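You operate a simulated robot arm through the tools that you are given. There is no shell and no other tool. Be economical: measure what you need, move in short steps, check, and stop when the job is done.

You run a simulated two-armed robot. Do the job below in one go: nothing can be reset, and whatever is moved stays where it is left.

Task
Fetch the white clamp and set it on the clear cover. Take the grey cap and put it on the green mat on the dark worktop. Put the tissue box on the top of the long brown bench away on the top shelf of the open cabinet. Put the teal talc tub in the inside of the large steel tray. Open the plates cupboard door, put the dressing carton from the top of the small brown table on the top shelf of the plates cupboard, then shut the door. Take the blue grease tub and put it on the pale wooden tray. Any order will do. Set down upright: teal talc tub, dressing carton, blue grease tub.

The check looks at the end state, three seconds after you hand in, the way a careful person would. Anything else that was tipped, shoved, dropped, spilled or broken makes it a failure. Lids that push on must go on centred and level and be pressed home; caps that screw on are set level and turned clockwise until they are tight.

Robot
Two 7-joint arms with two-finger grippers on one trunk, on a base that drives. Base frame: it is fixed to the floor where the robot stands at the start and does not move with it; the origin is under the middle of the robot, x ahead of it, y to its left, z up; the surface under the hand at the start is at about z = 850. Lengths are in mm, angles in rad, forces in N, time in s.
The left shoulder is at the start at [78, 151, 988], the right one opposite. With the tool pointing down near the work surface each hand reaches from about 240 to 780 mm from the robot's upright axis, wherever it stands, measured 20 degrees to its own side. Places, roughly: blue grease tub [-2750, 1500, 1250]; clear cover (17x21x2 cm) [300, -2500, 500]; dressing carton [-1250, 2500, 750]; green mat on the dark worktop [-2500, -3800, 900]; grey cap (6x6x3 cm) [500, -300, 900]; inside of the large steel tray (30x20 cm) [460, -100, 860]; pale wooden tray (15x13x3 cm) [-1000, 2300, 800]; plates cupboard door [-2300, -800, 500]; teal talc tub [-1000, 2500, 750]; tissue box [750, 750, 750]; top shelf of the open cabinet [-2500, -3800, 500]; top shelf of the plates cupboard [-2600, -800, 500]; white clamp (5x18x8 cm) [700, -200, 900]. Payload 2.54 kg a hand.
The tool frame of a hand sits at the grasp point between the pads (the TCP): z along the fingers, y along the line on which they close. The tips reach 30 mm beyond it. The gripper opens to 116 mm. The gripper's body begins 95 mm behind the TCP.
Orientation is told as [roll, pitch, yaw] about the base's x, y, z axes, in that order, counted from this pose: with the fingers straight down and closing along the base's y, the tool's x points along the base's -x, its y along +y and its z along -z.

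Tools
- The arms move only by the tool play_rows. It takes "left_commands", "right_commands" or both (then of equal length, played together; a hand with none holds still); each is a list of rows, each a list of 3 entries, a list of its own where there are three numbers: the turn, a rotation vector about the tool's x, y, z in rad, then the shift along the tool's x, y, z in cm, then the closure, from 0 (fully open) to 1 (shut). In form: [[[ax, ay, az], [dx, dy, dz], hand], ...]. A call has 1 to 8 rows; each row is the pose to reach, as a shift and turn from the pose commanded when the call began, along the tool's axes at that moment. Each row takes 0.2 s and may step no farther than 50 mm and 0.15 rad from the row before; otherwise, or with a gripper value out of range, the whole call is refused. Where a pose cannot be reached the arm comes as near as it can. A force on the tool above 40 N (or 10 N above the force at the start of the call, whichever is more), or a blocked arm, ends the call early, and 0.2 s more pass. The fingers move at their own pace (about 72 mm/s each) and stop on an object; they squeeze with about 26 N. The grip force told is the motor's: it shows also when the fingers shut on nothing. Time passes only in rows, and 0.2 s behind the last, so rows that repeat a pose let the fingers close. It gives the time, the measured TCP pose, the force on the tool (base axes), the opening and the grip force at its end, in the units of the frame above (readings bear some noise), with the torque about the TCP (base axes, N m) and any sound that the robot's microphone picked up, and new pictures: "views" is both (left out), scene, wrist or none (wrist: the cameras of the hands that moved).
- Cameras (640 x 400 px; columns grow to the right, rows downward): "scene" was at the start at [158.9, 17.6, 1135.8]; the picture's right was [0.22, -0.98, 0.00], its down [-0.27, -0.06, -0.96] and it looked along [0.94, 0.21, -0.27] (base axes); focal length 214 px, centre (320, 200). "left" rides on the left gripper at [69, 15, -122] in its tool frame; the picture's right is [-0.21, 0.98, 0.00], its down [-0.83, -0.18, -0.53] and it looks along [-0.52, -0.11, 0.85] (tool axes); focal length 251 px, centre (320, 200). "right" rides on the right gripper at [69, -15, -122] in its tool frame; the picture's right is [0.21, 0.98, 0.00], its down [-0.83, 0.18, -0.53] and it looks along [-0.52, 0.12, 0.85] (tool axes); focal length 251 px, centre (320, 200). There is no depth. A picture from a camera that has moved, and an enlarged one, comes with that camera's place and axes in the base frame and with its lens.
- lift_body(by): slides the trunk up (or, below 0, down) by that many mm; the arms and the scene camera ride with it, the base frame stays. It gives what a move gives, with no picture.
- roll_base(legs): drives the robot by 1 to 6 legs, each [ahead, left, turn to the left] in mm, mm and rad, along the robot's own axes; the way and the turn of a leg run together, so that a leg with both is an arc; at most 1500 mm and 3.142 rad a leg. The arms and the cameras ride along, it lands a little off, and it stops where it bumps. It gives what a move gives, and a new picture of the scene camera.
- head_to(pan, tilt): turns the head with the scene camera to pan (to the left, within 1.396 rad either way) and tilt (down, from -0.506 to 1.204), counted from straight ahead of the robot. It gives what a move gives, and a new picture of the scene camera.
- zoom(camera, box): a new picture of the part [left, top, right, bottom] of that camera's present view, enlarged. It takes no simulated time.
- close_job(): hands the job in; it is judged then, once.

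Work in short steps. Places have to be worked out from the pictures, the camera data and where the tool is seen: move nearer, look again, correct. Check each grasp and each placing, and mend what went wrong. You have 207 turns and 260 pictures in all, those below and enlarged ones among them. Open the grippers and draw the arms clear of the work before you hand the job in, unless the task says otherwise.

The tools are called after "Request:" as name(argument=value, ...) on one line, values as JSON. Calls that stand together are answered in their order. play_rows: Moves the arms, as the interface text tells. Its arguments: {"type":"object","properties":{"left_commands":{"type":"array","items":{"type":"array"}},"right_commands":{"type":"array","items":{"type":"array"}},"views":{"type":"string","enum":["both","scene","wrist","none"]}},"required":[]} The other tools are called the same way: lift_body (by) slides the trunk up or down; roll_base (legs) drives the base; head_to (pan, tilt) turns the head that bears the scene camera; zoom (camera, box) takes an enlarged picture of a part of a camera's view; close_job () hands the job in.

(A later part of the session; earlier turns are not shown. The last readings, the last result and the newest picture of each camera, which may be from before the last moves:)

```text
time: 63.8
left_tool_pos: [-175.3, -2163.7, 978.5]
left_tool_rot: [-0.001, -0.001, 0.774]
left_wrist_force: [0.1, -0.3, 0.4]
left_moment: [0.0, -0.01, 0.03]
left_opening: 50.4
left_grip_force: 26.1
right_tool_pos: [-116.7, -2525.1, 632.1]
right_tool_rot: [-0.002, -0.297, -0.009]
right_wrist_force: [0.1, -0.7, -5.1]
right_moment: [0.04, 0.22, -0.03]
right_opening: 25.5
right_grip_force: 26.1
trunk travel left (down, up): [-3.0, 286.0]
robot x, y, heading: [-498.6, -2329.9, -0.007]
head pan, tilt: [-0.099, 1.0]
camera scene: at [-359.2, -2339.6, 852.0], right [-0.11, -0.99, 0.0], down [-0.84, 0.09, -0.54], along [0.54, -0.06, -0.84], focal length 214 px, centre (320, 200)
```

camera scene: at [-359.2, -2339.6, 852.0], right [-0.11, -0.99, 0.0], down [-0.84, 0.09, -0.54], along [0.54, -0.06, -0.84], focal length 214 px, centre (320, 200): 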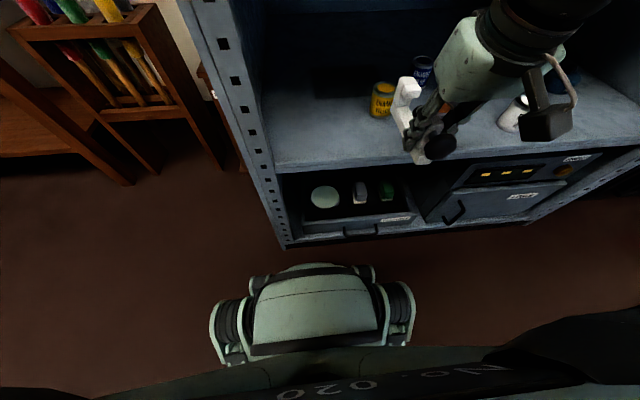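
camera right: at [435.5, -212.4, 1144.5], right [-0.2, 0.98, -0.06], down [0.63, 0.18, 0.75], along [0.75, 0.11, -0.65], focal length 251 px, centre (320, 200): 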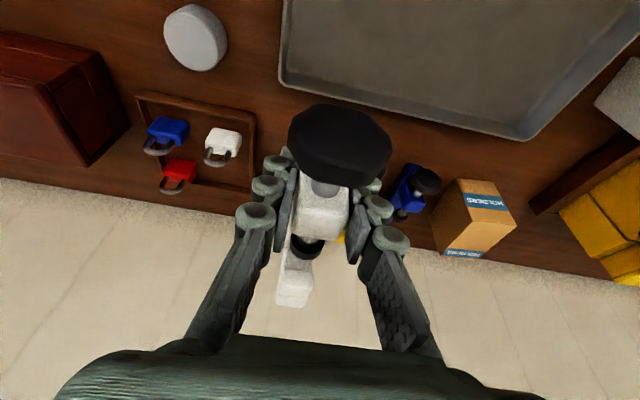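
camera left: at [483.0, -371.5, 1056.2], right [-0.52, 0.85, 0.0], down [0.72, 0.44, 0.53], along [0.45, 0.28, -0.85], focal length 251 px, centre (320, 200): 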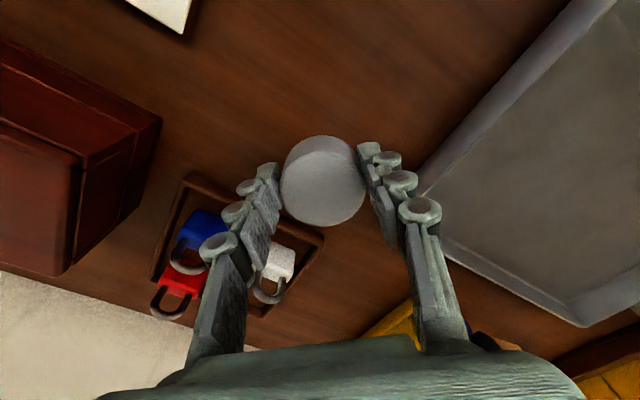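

There is about 80–140 mm of clearance; I move the base 70 mm ahead, then slide the clamp in, passing left of the yellow can and above it.

Request:
roll_base(legs=[[70, 0, 0]])

Request:
play_rows(right_commands=[[[0, 0, 0], [-0.3, 4.5, -0.96], 1], [[0, 0, 0], [-4.6, 4.5, 0.37], 1], [[0, 0, 0], [-8.9, 4.5, 1.7], 1], [[0, 0, 0], [-13.2, 4.5, 3.03], 1], [[0, 0, 0], [-17.5, 4.5, 4.36], 1], [[0, 0, 0], [-21.3, 4.5, 5.54], 1]], views="both")

```text
time: 64.8
left_tool_pos: [-107.3, -2164.3, 978.8]
left_tool_rot: [0.0, 0.002, 0.776]
left_wrist_force: [-0.1, -0.4, -0.6]
left_moment: [0.03, 0.0, 0.01]
left_opening: 50.5
left_grip_force: 26.2
right_tool_pos: [-46.2, -2525.8, 631.4]
right_tool_rot: [0.0, -0.296, -0.007]
right_wrist_force: [0.1, 0.8, -5.0]
right_moment: [0.04, 0.2, 0.01]
right_opening: 25.6
right_grip_force: 26.2
trunk travel left (down, up): [-3.0, 286.0]
robot x, y, heading: [-426.1, -2330.6, -0.004]
head pan, tilt: [-0.099, 1.0]
camera scene: at [-290.3, -2339.9, 851.9], right [-0.1, -0.99, 0.0], down [-0.84, 0.09, -0.54], along [0.54, -0.06, -0.84], focal length 214 px, centre (320, 200)
```

scene: 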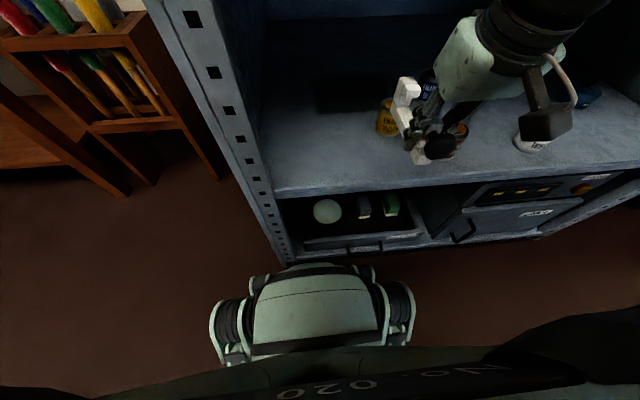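

```text
time: 66.1
left_tool_pos: [-116.4, -2171.0, 982.4]
left_tool_rot: [-0.008, -0.009, 0.763]
left_wrist_force: [-0.4, -0.1, 1.2]
left_moment: [0.02, -0.16, 0.0]
left_opening: 50.0
left_grip_force: 26.2
right_tool_pos: [47.3, -2471.6, 605.8]
right_tool_rot: [-0.044, -0.187, 0.15]
right_wrist_force: [-0.3, -0.6, -4.8]
right_moment: [-0.04, 0.24, -0.02]
right_opening: 25.7
right_grip_force: 25.7
trunk travel left (down, up): [-3.0, 286.0]
robot x, y, heading: [-431.8, -2330.7, -0.017]
head pan, tilt: [-0.099, 1.0]
stopped in row 6 (right hand): the arm was blocked; the commanded pose is now the measured one
camera scene: at [-301.1, -2343.2, 853.0], right [-0.12, -0.99, 0.0], down [-0.83, 0.1, -0.55], along [0.54, -0.06, -0.84], focal length 214 px, centre (320, 200)
camera right: at [-41.7, -2495.4, 713.1], right [-0.35, 0.93, -0.08], down [0.68, 0.31, 0.67], along [0.65, 0.18, -0.74], focal length 251 px, centre (320, 200)
```

scene: 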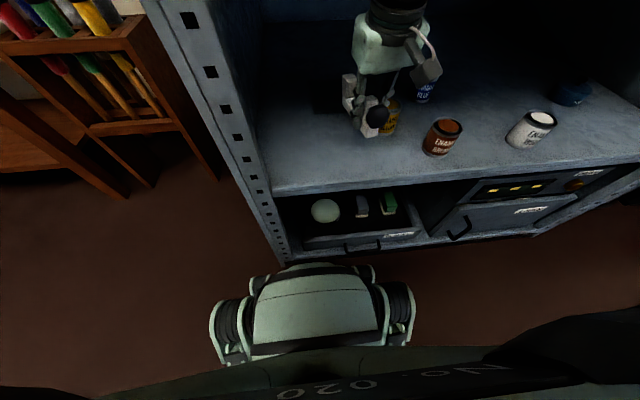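
right: 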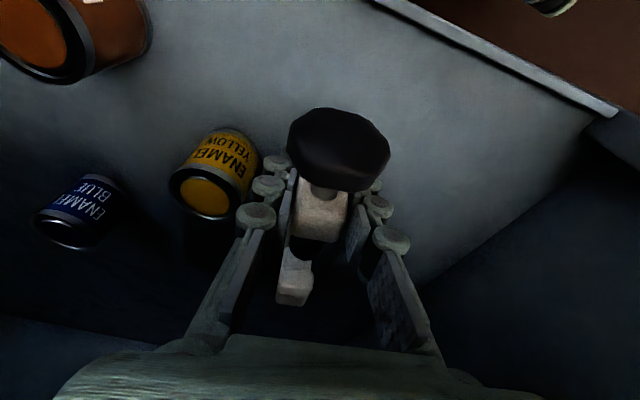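

The arm caught, most likely the raised elbow/forearm on the unit's top lip. I back the base out, level the hand, and will extend the arm outside, then drive in with the arm straight.

Request:
roll_base(legs=[[-370, 0, 0.015]])

Request:
play_rows(right_commands=[[[-0.044, -0.113, 0], [-0.6, 0, -3.4], 1]], views="none")

Request:
head_to(pan=-0.2, tilt=0.4)

```text
time: 68.5
left_tool_pos: [-485.6, -2159.8, 979.1]
left_tool_rot: [-0.001, 0.0, 0.782]
left_wrist_force: [-0.4, 0.0, -0.9]
left_moment: [0.02, 0.01, -0.04]
left_opening: 50.2
left_grip_force: 26.1
right_tool_pos: [-312.6, -2458.7, 604.7]
right_tool_rot: [-0.041, -0.182, 0.163]
right_wrist_force: [0.9, 1.0, -5.2]
right_moment: [-0.02, 0.23, 0.02]
right_opening: 25.5
right_grip_force: 26.7
trunk travel left (down, up): [-3.0, 286.0]
robot x, y, heading: [-805.9, -2329.9, 0.001]
head pan, tilt: [-0.099, 1.0]
camera scene: at [-665.4, -2337.4, 851.9], right [-0.1, -1.0, 0.0], down [-0.84, 0.08, -0.54], along [0.54, -0.05, -0.84], focal length 214 px, centre (320, 200)
```

scene: 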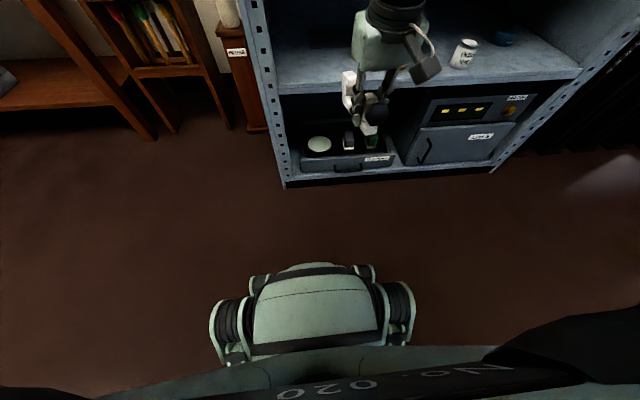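

```text
time: 68.9
left_tool_pos: [-484.9, -2160.5, 978.9]
left_tool_rot: [-0.002, 0.001, 0.784]
left_wrist_force: [0.2, -0.1, 0.6]
left_moment: [0.01, 0.01, 0.0]
left_opening: 50.5
left_grip_force: 26.4
right_tool_pos: [-311.5, -2459.1, 636.2]
right_tool_rot: [-0.002, -0.296, 0.166]
right_wrist_force: [0.0, -0.6, -6.0]
right_moment: [-0.05, 0.21, -0.03]
right_opening: 25.6
right_grip_force: 26.1
trunk travel left (down, up): [-3.0, 286.0]
robot x, y, heading: [-800.0, -2328.8, 0.004]
head pan, tilt: [-0.099, 1.0]
```

```text
time: 69.9
left_tool_pos: [-484.4, -2159.3, 979.0]
left_tool_rot: [-0.001, 0.0, 0.786]
left_wrist_force: [-0.3, -0.2, -0.2]
left_moment: [-0.03, 0.05, 0.01]
left_opening: 50.2
left_grip_force: 25.7
right_tool_pos: [-311.5, -2458.9, 637.6]
right_tool_rot: [-0.002, -0.295, 0.169]
right_wrist_force: [1.2, -0.8, -4.8]
right_moment: [-0.05, 0.19, 0.0]
right_opening: 25.6
right_grip_force: 26.2
trunk travel left (down, up): [-3.0, 286.0]
robot x, y, heading: [-803.4, -2328.6, 0.004]
head pan, tilt: [-0.201, 0.4]
camera scene: at [-643.9, -2348.9, 902.0], right [-0.2, -0.98, 0.0], down [-0.38, 0.08, -0.92], along [0.9, -0.18, -0.39], focal length 214 px, centre (320, 200)
```

scene: 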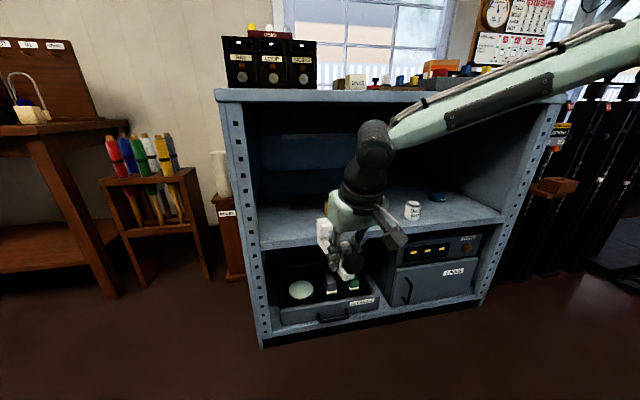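

Now extend the right arm toward its final stretched posture (outside the unit) while yawing it to 0.8, so that the clamp lies diagonally over the cover.

Request:
play_rows(right_commands=[[[-0.037, 0, -0.121], [-3.3, -2.1, 1.0], 1], [[-0.075, 0, -0.242], [-6.6, -4.2, 2.0], 1], [[-0.112, 0, -0.363], [-9.8, -6.3, 3.0], 1], [[-0.15, 0, -0.484], [-13.1, -8.4, 4.0], 1], [[-0.187, 0, -0.605], [-16.4, -10.5, 5.1], 1]], views="scene")

```text
time: 71.1
left_tool_pos: [-483.5, -2161.2, 979.0]
left_tool_rot: [-0.002, 0.0, 0.782]
left_wrist_force: [0.2, 0.2, -0.2]
left_moment: [0.06, -0.02, -0.01]
left_opening: 50.3
left_grip_force: 25.9
right_tool_pos: [-123.3, -2532.0, 636.1]
right_tool_rot: [0.001, -0.297, 0.801]
right_wrist_force: [0.4, 0.4, -4.2]
right_moment: [-0.16, 0.13, 0.01]
right_opening: 25.5
right_grip_force: 25.3
trunk travel left (down, up): [-3.0, 286.0]
robot x, y, heading: [-803.1, -2326.7, 0.006]
head pan, tilt: [-0.201, 0.4]
camera scene: at [-643.8, -2349.0, 902.1], right [-0.2, -0.98, 0.0], down [-0.38, 0.08, -0.92], along [0.9, -0.18, -0.39], focal length 214 px, centre (320, 200)
```

scene: 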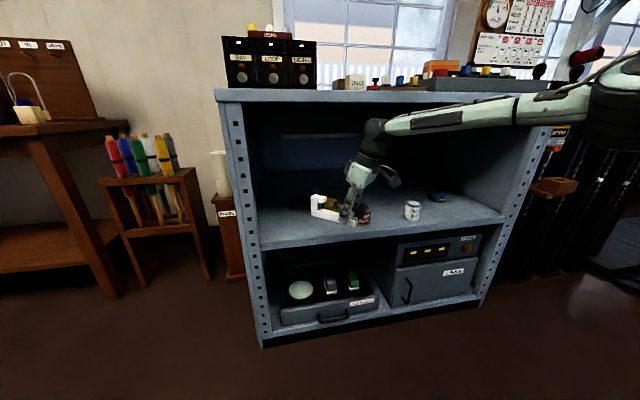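

The elbow sits out right and slightly high; at a lower hand height the forearm will pass under the lip. I lower the hand to z≈582, shift the base left to clear the yellow can, then drive in.

Request:
play_rows(right_commands=[[[0, 0, 0], [0.8, 0, 2.6], 1], [[0, 0, 0], [1.6, 0, 5.16], 1]], views="none")

Request:
roll_base(legs=[[0, 75, 0], [230, 0, 0]])

```text
time: 71.7
left_tool_pos: [-483.6, -2160.4, 978.3]
left_tool_rot: [-0.001, 0.001, 0.783]
left_wrist_force: [-0.6, -1.1, -0.1]
left_moment: [-0.03, 0.04, 0.0]
left_opening: 50.3
left_grip_force: 26.3
right_tool_pos: [-126.3, -2531.9, 582.6]
right_tool_rot: [0.003, -0.296, 0.8]
right_wrist_force: [-0.3, -0.6, -4.4]
right_moment: [-0.17, 0.13, -0.01]
right_opening: 25.5
right_grip_force: 26.2
trunk travel left (down, up): [-3.0, 286.0]
robot x, y, heading: [-802.6, -2330.6, 0.006]
head pan, tilt: [-0.201, 0.4]
```

```text
time: 74.4
left_tool_pos: [-256.8, -2086.8, 979.4]
left_tool_rot: [-0.002, -0.001, 0.784]
left_wrist_force: [0.3, -0.3, -0.4]
left_moment: [0.01, 0.02, -0.01]
left_opening: 49.9
left_grip_force: 26.4
right_tool_pos: [100.9, -2459.0, 583.1]
right_tool_rot: [0.002, -0.297, 0.799]
right_wrist_force: [0.0, 0.4, -5.6]
right_moment: [-0.15, 0.17, 0.02]
right_opening: 25.4
right_grip_force: 25.9
trunk travel left (down, up): [-3.0, 286.0]
robot x, y, heading: [-577.0, -2256.9, 0.0]
head pan, tilt: [-0.201, 0.4]
camera scene: at [-417.4, -2275.5, 902.1], right [-0.2, -0.98, 0.0], down [-0.38, 0.08, -0.92], along [0.9, -0.18, -0.39], focal length 214 px, centre (320, 200)
```

scene: 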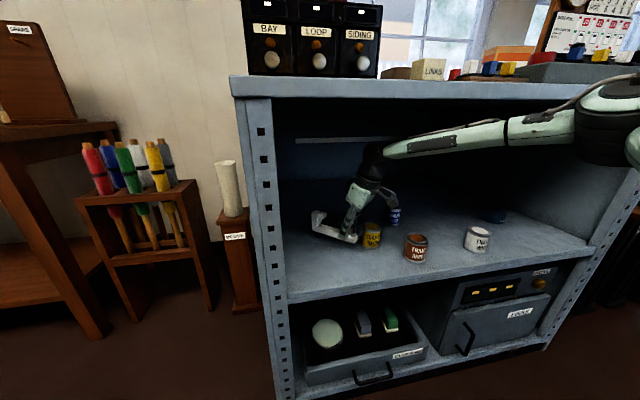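

No contact so far. The elbow joint should stop about 60 mm short of the front; drive the last 145 mm.

Request:
roll_base(legs=[[145, 0, 0]])

Request:
zoom(camera="right", box=[0, 0, 640, 400])

```text
time: 75.7
left_tool_pos: [-116.7, -2087.7, 978.5]
left_tool_rot: [-0.003, -0.001, 0.783]
left_wrist_force: [0.4, -0.4, 0.4]
left_moment: [0.0, 0.02, 0.02]
left_opening: 50.1
left_grip_force: 26.5
right_tool_pos: [243.3, -2459.4, 583.1]
right_tool_rot: [0.004, -0.294, 0.8]
right_wrist_force: [0.6, -0.5, -5.9]
right_moment: [-0.15, 0.16, 0.0]
right_opening: 25.6
right_grip_force: 26.2
trunk travel left (down, up): [-3.0, 286.0]
robot x, y, heading: [-434.9, -2256.1, 0.002]
head pan, tilt: [-0.201, 0.4]
camera scene: at [-276.0, -2275.2, 902.1], right [-0.2, -0.98, 0.0], down [-0.38, 0.08, -0.92], along [0.9, -0.18, -0.39], focal length 214 px, centre (320, 200)
```

scene: 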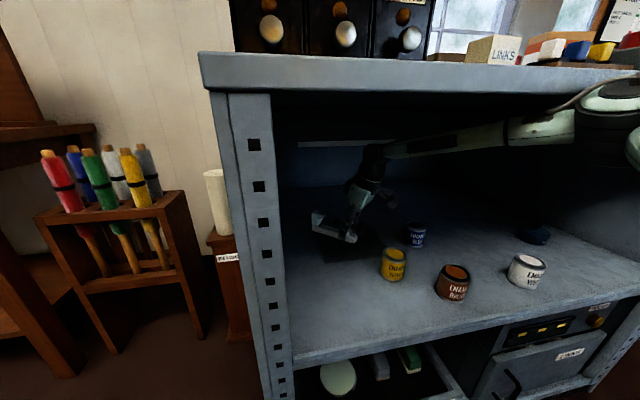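

```text
1.00 times, centred on (320, 200) of right (not enlarged: the box is as wide or as high as the picture)
camera zoom: at [182.1, -2542.8, 679.4], right [-0.84, 0.53, -0.06], down [0.31, 0.58, 0.75], along [0.44, 0.62, -0.66], focal length 251 px, centre (320, 200)
```

zoom: 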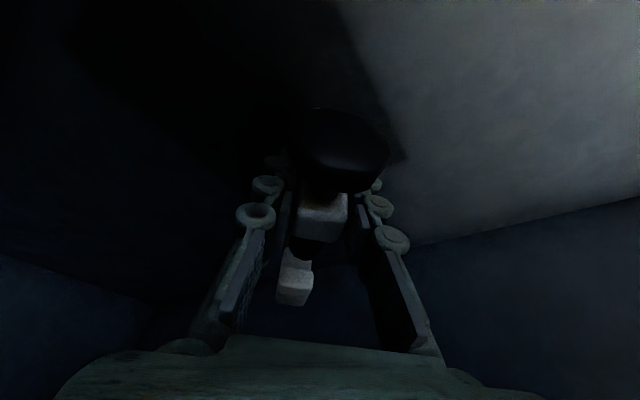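

Cover's near-left corner is at about (204, -2388), so its centre is about (289, -2493). I slide the base 74 mm right so that the clamp is over it.

Request:
roll_base(legs=[[0, -75, 0]])

Request:
zoom(camera="scene", box=[270, 160, 510, 310])

```text
time: 77.1
left_tool_pos: [-116.1, -2163.4, 979.2]
left_tool_rot: [-0.003, 0.002, 0.78]
left_wrist_force: [-0.9, -0.7, -0.5]
left_moment: [0.0, 0.0, -0.02]
left_opening: 50.5
left_grip_force: 26.5
right_tool_pos: [242.7, -2535.1, 582.9]
right_tool_rot: [0.003, -0.295, 0.8]
right_wrist_force: [-0.5, -0.6, -4.9]
right_moment: [-0.17, 0.17, 0.07]
right_opening: 25.6
right_grip_force: 26.1
trunk travel left (down, up): [-3.0, 286.0]
robot x, y, heading: [-435.5, -2332.6, -0.002]
head pan, tilt: [-0.201, 0.4]
camera scene: at [-275.9, -2350.4, 902.1], right [-0.2, -0.98, 0.0], down [-0.38, 0.08, -0.92], along [0.9, -0.18, -0.39], focal length 214 px, centre (320, 200)
```

scene: 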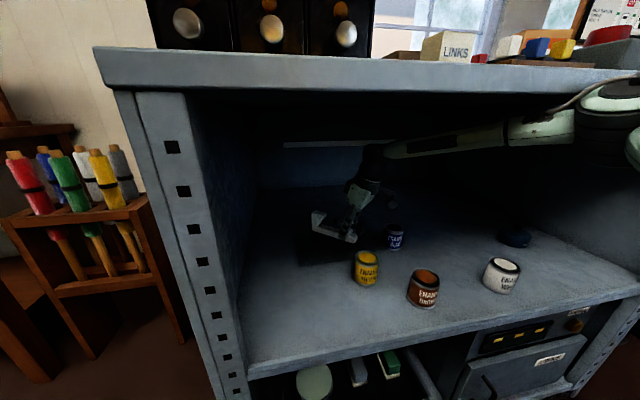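

```text
2.67 times, centred on (390, 235) of scene
camera zoom: at [-275.9, -2350.4, 902.1], right [-0.2, -0.98, 0.0], down [-0.38, 0.08, -0.92], along [0.9, -0.18, -0.39], focal length 572 px, centre (133, 107)
```

zoom: 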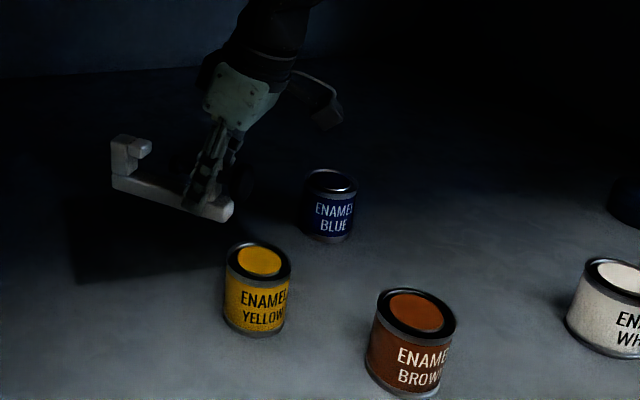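

Clamp is over the cover. Lower gently to just above it.

Request:
play_rows(right_commands=[[[0, 0, 0], [0, -0.36, 1.1], 1], [[0, 0, 0], [0.02, -0.36, 2.2], 1]], views="none")

Request:
play_rows(right_commands=[[[0, 0, 0], [0.12, 0, 0.38], 1], [[0, 0, 0], [0.24, 0, 0.76], 1]], views="none")

```text
time: 77.7
left_tool_pos: [-120.4, -2162.3, 982.4]
left_tool_rot: [-0.007, -0.004, 0.783]
left_wrist_force: [0.0, 0.4, -0.1]
left_moment: [0.05, 0.01, 0.01]
left_opening: 50.4
left_grip_force: 25.6
right_tool_pos: [248.1, -2535.7, 572.2]
right_tool_rot: [-0.005, -0.304, 0.797]
right_wrist_force: [-0.4, 0.6, -5.5]
right_moment: [-0.18, 0.21, -0.01]
right_opening: 25.4
right_grip_force: 26.3
trunk travel left (down, up): [-3.0, 286.0]
robot x, y, heading: [-437.7, -2332.0, 0.001]
head pan, tilt: [-0.201, 0.4]
```

```text
time: 78.3
left_tool_pos: [-122.9, -2162.2, 983.3]
left_tool_rot: [-0.01, -0.007, 0.781]
left_wrist_force: [0.2, 0.3, -0.2]
left_moment: [0.04, 0.04, 0.02]
left_opening: 50.4
left_grip_force: 26.0
right_tool_pos: [248.6, -2533.3, 566.5]
right_tool_rot: [-0.011, -0.307, 0.8]
right_wrist_force: [0.7, 0.8, -5.3]
right_moment: [-0.15, 0.17, -0.02]
right_opening: 25.7
right_grip_force: 26.3
trunk travel left (down, up): [-3.0, 286.0]
robot x, y, heading: [-434.4, -2333.6, 0.005]
head pan, tilt: [-0.201, 0.4]
```

The body is leaning slightly, so some part of the arm upstream is touching something. I look before going on.

Request:
head_to(pan=-0.5, tilt=0.35)

```text
time: 79.1
left_tool_pos: [-122.9, -2161.7, 982.5]
left_tool_rot: [-0.011, -0.006, 0.782]
left_wrist_force: [0.3, -0.3, -0.8]
left_moment: [0.01, 0.04, -0.02]
left_opening: 50.6
left_grip_force: 26.5
right_tool_pos: [248.4, -2532.1, 565.4]
right_tool_rot: [-0.011, -0.308, 0.799]
right_wrist_force: [-0.7, 0.5, -6.2]
right_moment: [-0.12, 0.14, -0.01]
right_opening: 25.6
right_grip_force: 25.9
trunk travel left (down, up): [-3.0, 286.0]
robot x, y, heading: [-435.5, -2330.1, -0.001]
head pan, tilt: [-0.499, 0.351]
camera scene: at [-291.9, -2376.2, 908.3], right [-0.48, -0.88, 0.0], down [-0.29, 0.16, -0.94], along [0.83, -0.45, -0.33], focal length 214 px, centre (320, 200)
```

scene: 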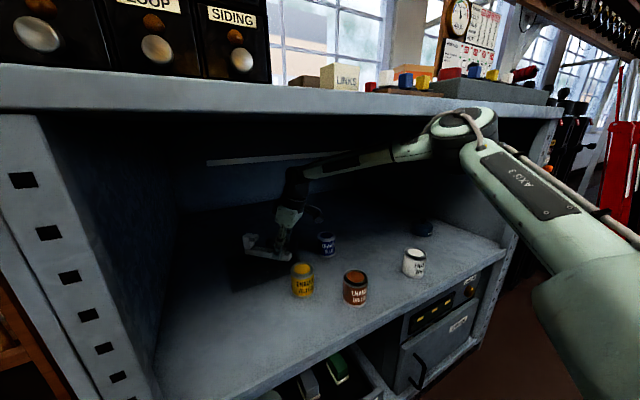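

The elbow is touching the top lip from the front. I back the base off 20 mm, extend the arm a little to compensate, and look again.

Request:
roll_base(legs=[[-20, 0, 0]])

```text
time: 79.9
left_tool_pos: [-134.9, -2162.1, 978.7]
left_tool_rot: [-0.003, 0.0, 0.784]
left_wrist_force: [-0.6, -0.8, -0.5]
left_moment: [0.0, -0.01, 0.01]
left_opening: 50.4
left_grip_force: 25.9
right_tool_pos: [231.0, -2531.5, 554.4]
right_tool_rot: [0.001, -0.294, 0.798]
right_wrist_force: [-0.5, 0.0, -5.5]
right_moment: [-0.18, 0.15, -0.05]
right_opening: 25.6
right_grip_force: 25.8
trunk travel left (down, up): [-3.0, 286.0]
robot x, y, heading: [-455.1, -2328.2, -0.004]
head pan, tilt: [-0.499, 0.351]
camera scene: at [-304.6, -2376.4, 906.6], right [-0.48, -0.88, 0.0], down [-0.3, 0.16, -0.94], along [0.83, -0.45, -0.34], focal length 214 px, centre (320, 200)
```

scene: 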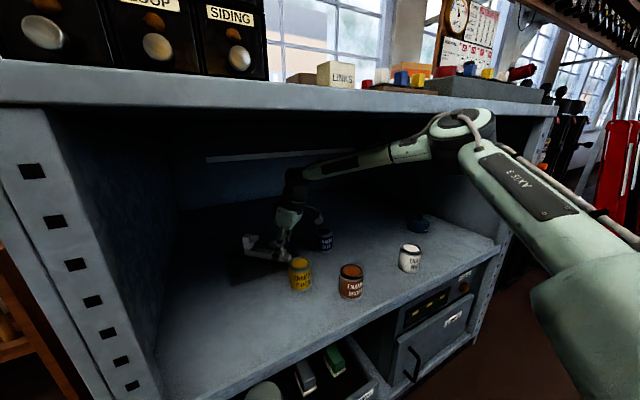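

Free again at z=554 with no contact under the clamp yet. Move 10 mm ahead, and continue down in small steps.

Request:
play_rows(right_commands=[[[0, 0, 0], [-0.67, -0.72, 0.2], 1], [[0, 0, 0], [-0.52, -0.72, 0.68], 1], [[0, 0, 0], [-0.37, -0.72, 1.16], 1]], views="none")

```text
time: 80.7
left_tool_pos: [-136.2, -2161.7, 979.8]
left_tool_rot: [-0.003, -0.002, 0.783]
left_wrist_force: [-0.2, -0.4, 0.3]
left_moment: [0.02, -0.04, -0.01]
left_opening: 50.7
left_grip_force: 26.4
right_tool_pos: [241.5, -2530.5, 549.1]
right_tool_rot: [-0.002, -0.299, 0.8]
right_wrist_force: [-4.1, -3.2, 12.7]
right_moment: [-0.43, 0.51, 0.0]
right_opening: 25.6
right_grip_force: 26.1
trunk travel left (down, up): [-3.0, 286.0]
robot x, y, heading: [-454.6, -2330.4, 0.005]
head pan, tilt: [-0.499, 0.351]
```

Contact at z≈549 (force +12.7 N): the clamp rests on the cover. Ease off 2 mm and open.

Request:
play_rows(right_commands=[[[0, 0, 0], [-0.06, 0, -0.2], 1], [[0, 0, 0], [-0.06, 0, -0.2], 0.8], [[0, 0, 0], [-0.06, 0, -0.2], 0.5], [[0, 0, 0], [-0.06, 0, -0.2], 0.5]], views="wrist")

```text
time: 81.7
left_tool_pos: [-136.2, -2162.3, 979.1]
left_tool_rot: [-0.002, 0.0, 0.783]
left_wrist_force: [0.2, 0.2, -0.6]
left_moment: [-0.01, 0.0, 0.0]
left_opening: 50.2
left_grip_force: 25.7
right_tool_pos: [240.5, -2530.0, 547.6]
right_tool_rot: [0.002, -0.293, 0.802]
right_wrist_force: [0.7, -1.1, 0.6]
right_moment: [-0.01, 0.01, 0.0]
right_opening: 57.8
right_grip_force: 0.2
trunk travel left (down, up): [-3.0, 286.0]
robot x, y, heading: [-453.1, -2331.2, 0.002]
head pan, tilt: [-0.499, 0.351]
camera right: at [179.9, -2614.0, 642.7], right [-0.84, 0.53, -0.06], down [0.31, 0.58, 0.75], along [0.43, 0.61, -0.66], focal length 251 px, centre (320, 200)
```

right: 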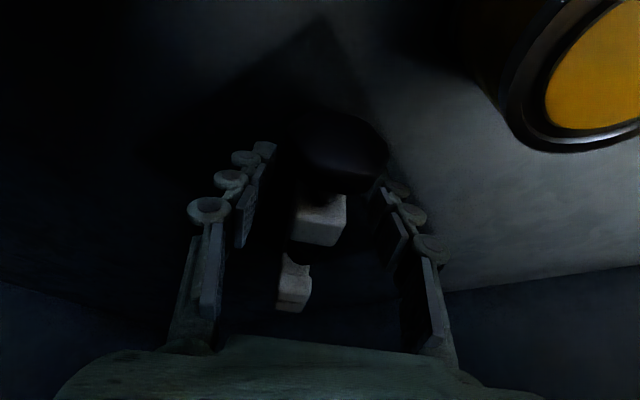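

Clamp set down on the cover (near-right corner visible at (203, -2593)). Withdraw the fingers along their axis.

Request:
play_rows(right_commands=[[[0, 0, 0], [0, 0, -2.5], 0.5], [[0, 0, 0], [0, 0, -5], 0.5], [[0, 0, 0], [0, 0, -7.8], 0.5]], views="scene")

Request:
zoom(camera="right", box=[160, 40, 480, 240])

```text
time: 82.5
left_tool_pos: [-135.7, -2161.4, 979.7]
left_tool_rot: [-0.002, 0.0, 0.784]
left_wrist_force: [-0.4, 0.7, -0.3]
left_moment: [0.0, 0.02, -0.01]
left_opening: 50.6
left_grip_force: 26.1
right_tool_pos: [224.3, -2548.1, 622.3]
right_tool_rot: [0.002, -0.296, 0.802]
right_wrist_force: [-0.4, -0.5, -0.9]
right_moment: [0.04, 0.01, 0.01]
right_opening: 58.0
right_grip_force: 0.1
trunk travel left (down, up): [-3.0, 286.0]
robot x, y, heading: [-456.8, -2328.6, 0.001]
head pan, tilt: [-0.499, 0.351]
camera scene: at [-304.9, -2376.3, 906.7], right [-0.48, -0.88, 0.0], down [-0.3, 0.16, -0.94], along [0.83, -0.45, -0.34], focal length 214 px, centre (320, 200)
```

scene: 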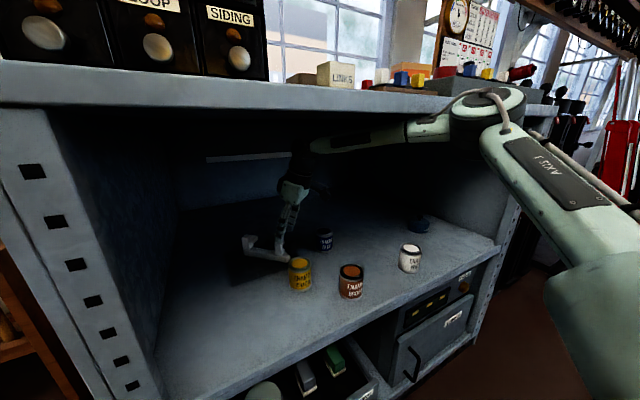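

```text
2.00 times, centred on (320, 140) of right
camera zoom: at [163.5, -2632.5, 719.0], right [-0.84, 0.53, -0.06], down [0.31, 0.58, 0.75], along [0.43, 0.62, -0.66], focal length 503 px, centre (320, 320)
```

zoom: 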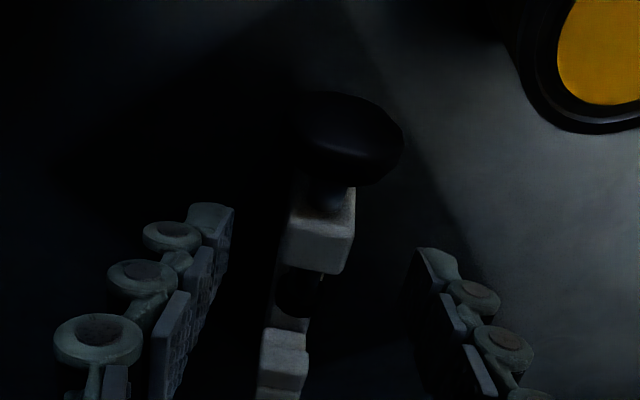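

Clamp stands well. A bit more withdrawal for finger clearance, then back straight out.

Request:
play_rows(right_commands=[[[0, 0, 0], [0, 0, -1.2], 0.5]], views="none")

Request:
roll_base(legs=[[-420, 0, 0]])

Request:
zoom(camera="scene", box=[180, 130, 440, 290])

```text
time: 82.9
left_tool_pos: [-134.5, -2161.2, 977.6]
left_tool_rot: [0.001, 0.002, 0.782]
left_wrist_force: [0.2, 0.1, -0.4]
left_moment: [0.03, 0.02, 0.03]
left_opening: 50.5
left_grip_force: 25.5
right_tool_pos: [220.8, -2549.6, 629.2]
right_tool_rot: [0.006, -0.288, 0.801]
right_wrist_force: [-0.6, -0.3, 0.1]
right_moment: [0.01, 0.01, 0.0]
right_opening: 58.0
right_grip_force: 0.0
trunk travel left (down, up): [-3.0, 286.0]
robot x, y, heading: [-453.0, -2331.6, 0.01]
head pan, tilt: [-0.499, 0.351]
```

```text
time: 85.5
left_tool_pos: [-565.5, -2163.4, 978.8]
left_tool_rot: [-0.001, -0.001, 0.792]
left_wrist_force: [0.0, 0.1, -1.1]
left_moment: [-0.03, 0.01, 0.04]
left_opening: 50.5
left_grip_force: 26.0
right_tool_pos: [-206.1, -2547.4, 633.3]
right_tool_rot: [0.002, -0.296, 0.808]
right_wrist_force: [0.3, 0.1, -0.7]
right_moment: [-0.06, -0.01, 0.01]
right_opening: 58.0
right_grip_force: 0.1
trunk travel left (down, up): [-3.0, 286.0]
robot x, y, heading: [-886.2, -2332.0, 0.01]
head pan, tilt: [-0.499, 0.351]
camera scene: at [-733.9, -2378.0, 906.8], right [-0.47, -0.88, 0.0], down [-0.3, 0.16, -0.94], along [0.83, -0.44, -0.34], focal length 214 px, centre (320, 200)
```

scene: 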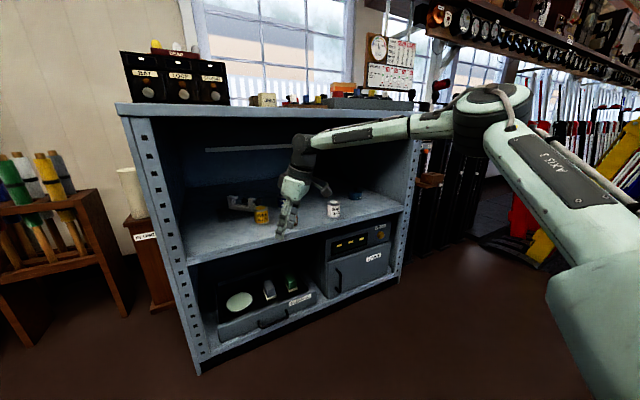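

```text
2.46 times, centred on (310, 210) of scene
camera zoom: at [-733.9, -2378.0, 906.8], right [-0.47, -0.88, 0.0], down [-0.3, 0.16, -0.94], along [0.83, -0.44, -0.34], focal length 528 px, centre (345, 175)
```

zoom: 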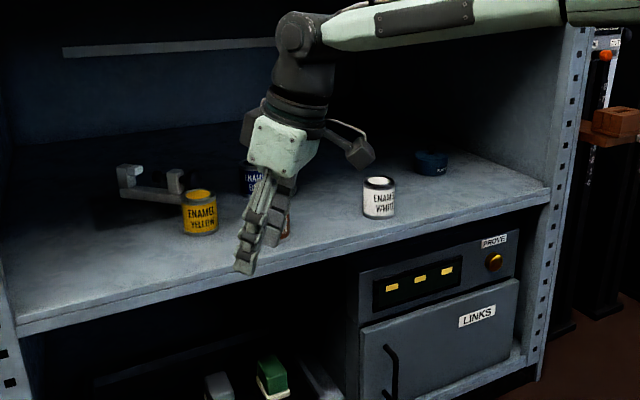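

The clamp rests on the cover. Now I raise the trunk, fold the right arm back, and go to the dark worktop near [-2500, -3800].

Request:
lift_body(by=250)

Request:
play_rows(right_commands=[[[0.034, 0, 0.109], [2.7, 2.87, -0.8], 0.3], [[0.067, 0, 0.218], [5.3, 5.74, -1.65], 0], [[0.101, 0, 0.327], [8, 8.6, -2.5], 0], [[0.135, 0, 0.437], [10.7, 11.5, -3.3], 0], [[0.168, 0, 0.546], [13.3, 14.4, -4.1], 0], [[0.202, 0, 0.655], [16, 17.2, -4.9], 0], [[0.236, 0, 0.764], [18.6, 20.1, -5.8], 0]], views="none")

Request:
play_rows(right_commands=[[[0, 0.15, 0], [0, 0, 0], 0], [[0, 0.3, 0], [0, 0, 0], 0]], views="none")

Request:
roll_base(legs=[[0, 0, -1.571], [1400, -500, 0], [0, 0, -1.571]])

Request:
head_to(pan=0, tilt=0.35)

```text
time: 88.1
left_tool_pos: [-565.3, -2162.2, 1229.1]
left_tool_rot: [-0.002, 0.0, 0.789]
left_wrist_force: [0.0, 0.2, -0.3]
left_moment: [0.01, 0.03, -0.03]
left_opening: 50.3
left_grip_force: 25.9
right_tool_pos: [-206.9, -2547.9, 883.8]
right_tool_rot: [0.002, -0.296, 0.807]
right_wrist_force: [0.1, 1.2, -0.2]
right_moment: [-0.01, 0.02, 0.01]
right_opening: 57.9
right_grip_force: 0.0
trunk travel left (down, up): [-253.0, 36.0]
robot x, y, heading: [-881.9, -2333.3, 0.011]
head pan, tilt: [-0.499, 0.351]
```

```text
time: 89.7
left_tool_pos: [-566.3, -2162.9, 1228.9]
left_tool_rot: [-0.003, 0.001, 0.79]
left_wrist_force: [-0.3, -0.1, -0.5]
left_moment: [0.01, 0.04, -0.04]
left_opening: 50.5
left_grip_force: 25.6
right_tool_pos: [-487.3, -2553.2, 885.1]
right_tool_rot: [-0.004, -0.295, 0.008]
right_wrist_force: [-0.1, 0.1, 0.1]
right_moment: [0.0, -0.02, 0.01]
right_opening: 116.0
right_grip_force: 0.1
trunk travel left (down, up): [-253.0, 36.0]
robot x, y, heading: [-879.2, -2328.5, 0.01]
head pan, tilt: [-0.499, 0.351]
```

```text
time: 90.3
left_tool_pos: [-566.4, -2162.7, 1229.1]
left_tool_rot: [-0.001, -0.001, 0.79]
left_wrist_force: [0.2, -0.3, 0.2]
left_moment: [0.03, 0.02, -0.02]
left_opening: 50.7
left_grip_force: 26.1
right_tool_pos: [-485.7, -2550.0, 883.8]
right_tool_rot: [-0.004, 0.01, 0.009]
right_wrist_force: [0.3, 0.1, 0.1]
right_moment: [0.03, 0.0, -0.02]
right_opening: 115.8
right_grip_force: 0.1
trunk travel left (down, up): [-253.0, 36.0]
robot x, y, heading: [-885.6, -2330.5, 0.011]
head pan, tilt: [-0.499, 0.351]
```

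```text
time: 105.6
left_tool_pos: [-1655.4, -3965.4, 1229.1]
left_tool_rot: [-0.001, -0.001, -2.301]
left_wrist_force: [-0.3, -0.3, -0.1]
left_moment: [0.0, -0.02, -0.02]
left_opening: 50.3
left_grip_force: 26.0
right_tool_pos: [-1753.9, -3579.7, 884.3]
right_tool_rot: [-0.003, 0.005, -3.084]
right_wrist_force: [0.1, -0.7, 0.5]
right_moment: [-0.01, 0.0, 0.04]
right_opening: 115.8
right_grip_force: 0.1
trunk travel left (down, up): [-253.0, 36.0]
robot x, y, heading: [-1352.4, -3782.3, -3.081]
head pan, tilt: [-0.499, 0.351]
camera scene: at [-1499.0, -3746.0, 1156.7], right [0.43, 0.9, 0.0], down [0.31, -0.15, -0.94], along [-0.85, 0.4, -0.34], focal length 214 px, centre (320, 200)
```

scene: 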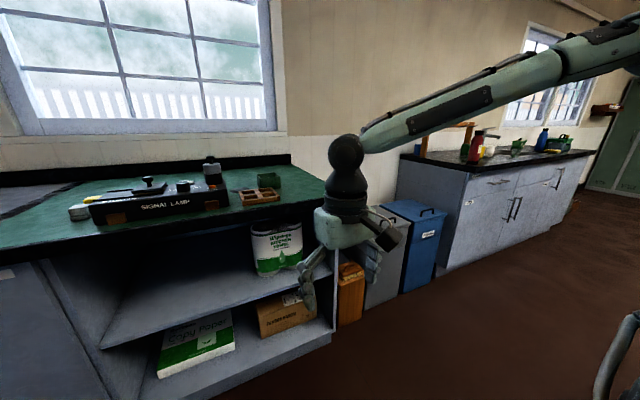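

```text
time: 106.5
left_tool_pos: [-1655.5, -3964.7, 1228.9]
left_tool_rot: [-0.001, 0.001, -2.301]
left_wrist_force: [0.7, -1.0, -0.5]
left_moment: [-0.02, -0.03, -0.02]
left_opening: 50.1
left_grip_force: 26.0
right_tool_pos: [-1753.5, -3580.9, 884.7]
right_tool_rot: [0.001, 0.004, -3.084]
right_wrist_force: [0.5, -0.7, -0.3]
right_moment: [0.01, 0.02, -0.03]
right_opening: 115.9
right_grip_force: 0.1
trunk travel left (down, up): [-253.0, 36.0]
robot x, y, heading: [-1347.8, -3780.8, -3.078]
head pan, tilt: [0.0, 0.351]
camera scene: at [-1507.7, -3791.1, 1156.7], right [-0.06, 1.0, 0.0], down [0.34, 0.02, -0.94], along [-0.94, -0.05, -0.34], focal length 214 px, centre (320, 200)
```

scene: 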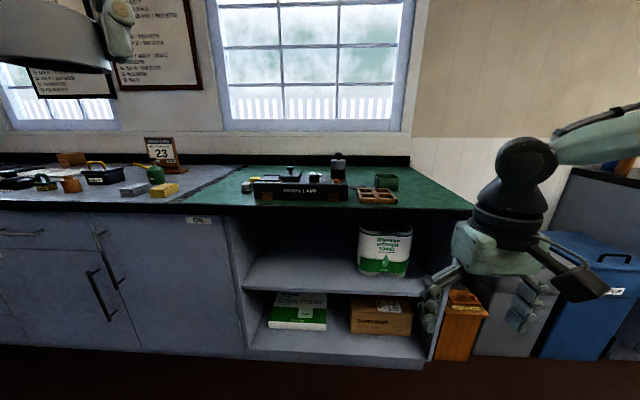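

The green mat is the green top over the open cabinet (front edge near x≈-2140). Zooming for a free spot.

Request:
zoom(camera="scene", box=[160, 140, 480, 320])

```text
2.00 times, centred on (320, 230) of scene
camera zoom: at [-1507.7, -3791.1, 1156.7], right [-0.06, 1.0, 0.0], down [0.34, 0.02, -0.94], along [-0.94, -0.05, -0.34], focal length 429 px, centre (320, 140)
```

zoom: 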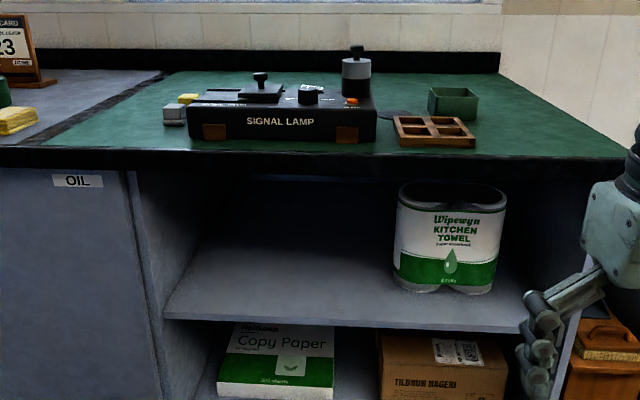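

There is ample free mat at the right, around [-2260, -3420]. I drive the base there for the left hand.

Request:
roll_base(legs=[[0, 0, -0.06], [300, -495, 0]])

Request:
head_to(pan=0.1, tilt=0.6)

```text
time: 112.1
left_tool_pos: [-1959.6, -3465.0, 1229.3]
left_tool_rot: [-0.003, -0.001, -2.364]
left_wrist_force: [0.4, 0.1, -1.1]
left_moment: [-0.02, -0.01, 0.0]
left_opening: 50.5
left_grip_force: 25.8
right_tool_pos: [-2034.4, -3075.0, 884.1]
right_tool_rot: [-0.002, 0.007, 3.138]
right_wrist_force: [-0.3, -0.6, -0.2]
right_moment: [-0.02, -0.02, 0.04]
right_opening: 115.8
right_grip_force: 0.0
trunk travel left (down, up): [-253.0, 36.0]
robot x, y, heading: [-1639.4, -3299.0, 3.144]
head pan, tilt: [0.0, 0.351]
camera scene: at [-1801.4, -3300.6, 1156.7], right [0.0, 1.0, 0.0], down [0.34, 0.0, -0.94], along [-0.94, 0.0, -0.34], focal length 214 px, centre (320, 200)
```

scene: 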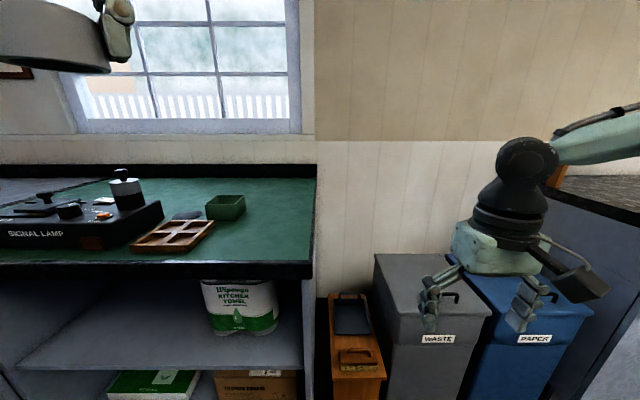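

```text
time: 112.8
left_tool_pos: [-1959.5, -3464.0, 1229.6]
left_tool_rot: [-0.003, 0.0, -2.363]
left_wrist_force: [-0.6, -0.3, 0.1]
left_moment: [-0.02, 0.03, 0.0]
left_opening: 50.3
left_grip_force: 26.8
right_tool_pos: [-2034.7, -3076.6, 884.3]
right_tool_rot: [-0.004, 0.006, 3.138]
right_wrist_force: [-0.2, 0.4, 1.0]
right_moment: [-0.03, 0.04, 0.01]
right_opening: 115.8
right_grip_force: 0.1
trunk travel left (down, up): [-253.0, 36.0]
robot x, y, heading: [-1639.3, -3297.3, 3.14]
head pan, tilt: [0.099, 0.6]
camera scene: at [-1796.2, -3309.5, 1134.0], right [-0.1, 1.0, 0.0], down [0.56, 0.06, -0.83], along [-0.82, -0.08, -0.56], focal length 214 px, centre (320, 200)
```

scene: 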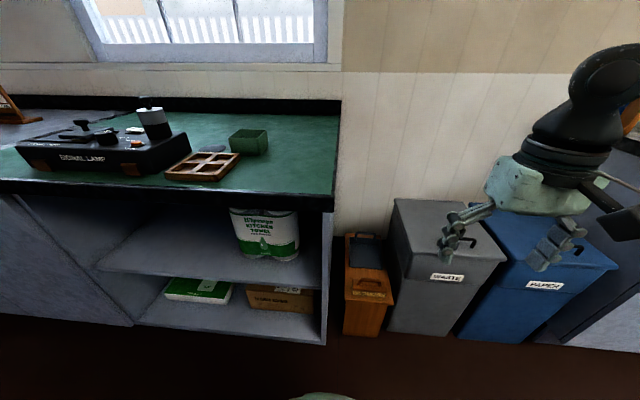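

Free mat confirmed near (-2280, -3440). Bring the cap above it.

Request:
play_rows(left_commands=[[[0, 0, 0], [-2.6, -3.0, 2.7], 1], [[0, 0, 0], [-5.25, -6.05, 5.4], 1], [[0, 0, 0], [-7.9, -9.1, 8.1], 1], [[0, 0, 0], [-10.5, -12.1, 10.8], 1], [[0, 0, 0], [-13.1, -15.1, 13.5], 1], [[0, 0, 0], [-15.8, -18.2, 16.2], 1], [[0, 0, 0], [-18.4, -21.2, 18.9], 1], [[0, 0, 0], [-21, -24.2, 21.6], 1]], views="both")

```text
time: 114.7
left_tool_pos: [-2280.9, -3439.3, 1011.2]
left_tool_rot: [-0.002, 0.0, -2.364]
left_wrist_force: [-0.2, -0.3, 0.5]
left_moment: [-0.01, 0.01, 0.01]
left_opening: 50.4
left_grip_force: 25.5
right_tool_pos: [-2034.8, -3075.9, 884.2]
right_tool_rot: [-0.002, 0.004, 3.138]
right_wrist_force: [-0.5, 0.4, -0.3]
right_moment: [0.01, -0.02, -0.03]
right_opening: 115.9
right_grip_force: 0.0
trunk travel left (down, up): [-253.0, 36.0]
robot x, y, heading: [-1642.4, -3296.7, 3.138]
head pan, tilt: [0.099, 0.6]
camera scene: at [-1796.8, -3309.4, 1133.9], right [-0.1, 1.0, 0.0], down [0.56, 0.06, -0.82], along [-0.82, -0.08, -0.57], focal length 214 px, centre (320, 200)
camera left: at [-2220.0, -3399.9, 1133.7], right [0.53, -0.85, 0.0], down [-0.71, -0.45, 0.53], along [-0.45, -0.28, -0.85], focal length 251 px, centre (320, 200)
```

scene: 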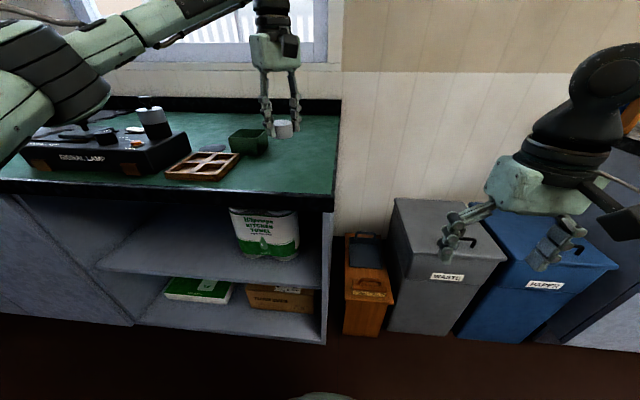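
left: 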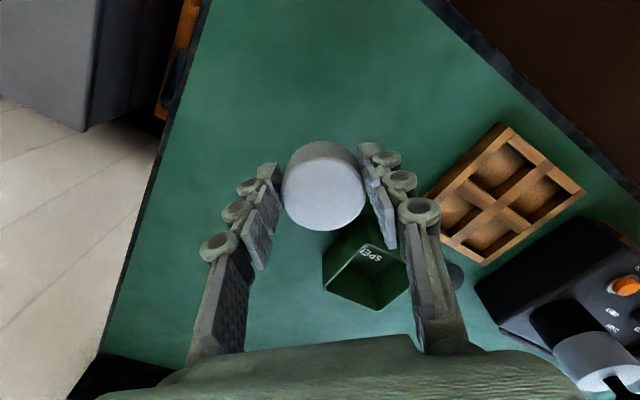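

Clear spot. Descend toward z≈940, then feel for contact.

Request:
play_rows(left_commands=[[[0, 0, 0], [0, 0, 3.4], 1], [[0, 0, 0], [0, 0, 6.6], 1], [[0, 0, 0], [0, 0, 7.0], 1]], views="none")

Request:
play_rows(left_commands=[[[0, 0, 0], [0, 0, 0.3], 1], [[0, 0, 0], [0, 0, 0.6], 1]], views="none")

```text
time: 115.5
left_tool_pos: [-2278.5, -3440.0, 943.0]
left_tool_rot: [-0.003, 0.0, -2.363]
left_wrist_force: [0.1, -0.2, -0.7]
left_moment: [0.01, 0.01, 0.0]
left_opening: 50.6
left_grip_force: 26.1
right_tool_pos: [-2033.7, -3076.6, 884.5]
right_tool_rot: [-0.002, 0.005, 3.139]
right_wrist_force: [-0.9, 0.7, 0.7]
right_moment: [0.01, 0.01, 0.03]
right_opening: 115.9
right_grip_force: 0.0
trunk travel left (down, up): [-253.0, 36.0]
robot x, y, heading: [-1643.8, -3297.1, 3.137]
head pan, tilt: [0.099, 0.6]
```

```text
time: 116.0
left_tool_pos: [-2278.9, -3438.4, 937.0]
left_tool_rot: [-0.002, -0.002, -2.363]
left_wrist_force: [0.0, -0.3, -0.2]
left_moment: [-0.03, 0.0, 0.03]
left_opening: 50.5
left_grip_force: 26.0
right_tool_pos: [-2034.2, -3075.0, 884.2]
right_tool_rot: [-0.003, 0.004, 3.137]
right_wrist_force: [0.1, 0.6, 0.7]
right_moment: [-0.04, 0.02, -0.01]
right_opening: 116.2
right_grip_force: 0.0
trunk travel left (down, up): [-253.0, 36.0]
robot x, y, heading: [-1640.2, -3304.5, 3.143]
head pan, tilt: [0.099, 0.6]
```

Not yet in contact; continue in 3 mm steps.

Request:
play_rows(left_commands=[[[0, 0, 0], [0, 0, 0.3], 1], [[0, 0, 0], [0, 0, 0.5], 1]], views="none")

Request:
play_rows(left_commands=[[[0, 0, 0], [0, 0, 0.3], 1], [[0, 0, 0], [0, 0, 0.4], 1]], views="wrist")

```text
time: 116.7
left_tool_pos: [-2278.3, -3438.9, 935.7]
left_tool_rot: [-0.005, -0.001, -2.365]
left_wrist_force: [1.5, -0.5, 13.6]
left_moment: [0.0, -0.2, -0.04]
left_opening: 50.4
left_grip_force: 26.2
right_tool_pos: [-2033.1, -3075.6, 885.6]
right_tool_rot: [-0.002, 0.004, 3.139]
right_wrist_force: [0.9, 0.1, 1.3]
right_moment: [0.03, 0.0, 0.01]
right_opening: 115.7
right_grip_force: 0.1
trunk travel left (down, up): [-253.0, 36.0]
robot x, y, heading: [-1643.7, -3300.8, 3.137]
head pan, tilt: [0.099, 0.6]
```

```text
time: 117.2
left_tool_pos: [-2277.8, -3438.5, 931.5]
left_tool_rot: [-0.004, -0.001, -2.365]
left_wrist_force: [1.9, -2.5, 20.5]
left_moment: [-0.12, 0.08, -0.02]
left_opening: 50.4
left_grip_force: 25.4
right_tool_pos: [-2033.7, -3074.9, 884.7]
right_tool_rot: [-0.002, 0.005, 3.137]
right_wrist_force: [-0.3, 0.0, 0.2]
right_moment: [-0.02, 0.0, -0.02]
right_opening: 116.0
right_grip_force: 0.0
trunk travel left (down, up): [-253.0, 36.0]
robot x, y, heading: [-1642.0, -3296.0, 3.14]
head pan, tilt: [0.099, 0.6]
camera left: at [-2217.8, -3400.7, 1053.2], right [0.53, -0.85, 0.0], down [-0.71, -0.45, 0.54], along [-0.46, -0.28, -0.84], focal length 251 px, centre (320, 200)
```

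left: 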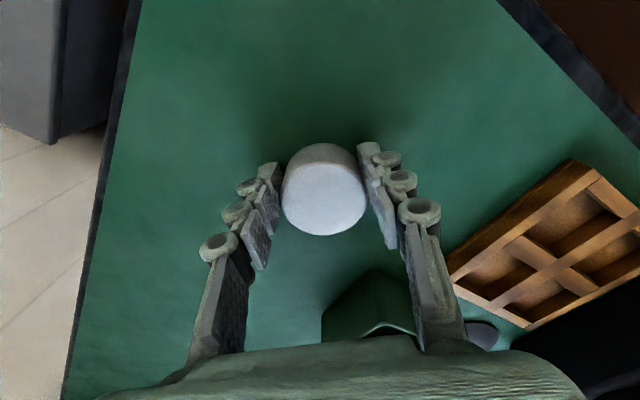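

Contact made. Release and rise.

Request:
play_rows(left_commands=[[[0, 0, 0], [0, 0, -0.3], 1], [[0, 0, 0], [0, 0, -0.3], 0.3], [[0, 0, 0], [0, 0, -0.3], 0.3], [[0, 0, 0], [0, 0, -3], 0.3], [[0, 0, 0], [0, 0, -7.5], 0.3], [[0, 0, 0], [0, 0, -12], 0]], views="wrist")

```text
time: 118.7
left_tool_pos: [-2280.3, -3439.6, 1051.5]
left_tool_rot: [-0.004, 0.001, -2.366]
left_wrist_force: [0.2, -0.5, -0.1]
left_moment: [-0.02, 0.02, -0.03]
left_opening: 116.0
left_grip_force: 0.0
right_tool_pos: [-2035.8, -3075.5, 884.4]
right_tool_rot: [-0.001, 0.005, 3.138]
right_wrist_force: [0.6, -0.3, 0.2]
right_moment: [-0.06, 0.04, 0.02]
right_opening: 115.9
right_grip_force: 0.0
trunk travel left (down, up): [-253.0, 36.0]
robot x, y, heading: [-1640.3, -3293.5, 3.142]
head pan, tilt: [0.099, 0.6]
camera left: at [-2219.0, -3400.7, 1172.8], right [0.53, -0.85, 0.0], down [-0.71, -0.45, 0.54], along [-0.45, -0.28, -0.84], focal length 251 px, centre (320, 200)
```

left: 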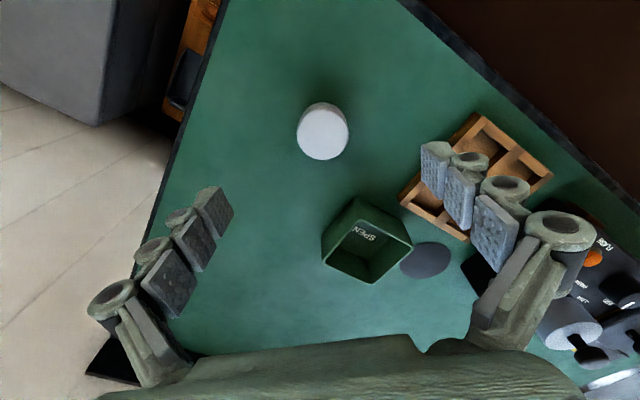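

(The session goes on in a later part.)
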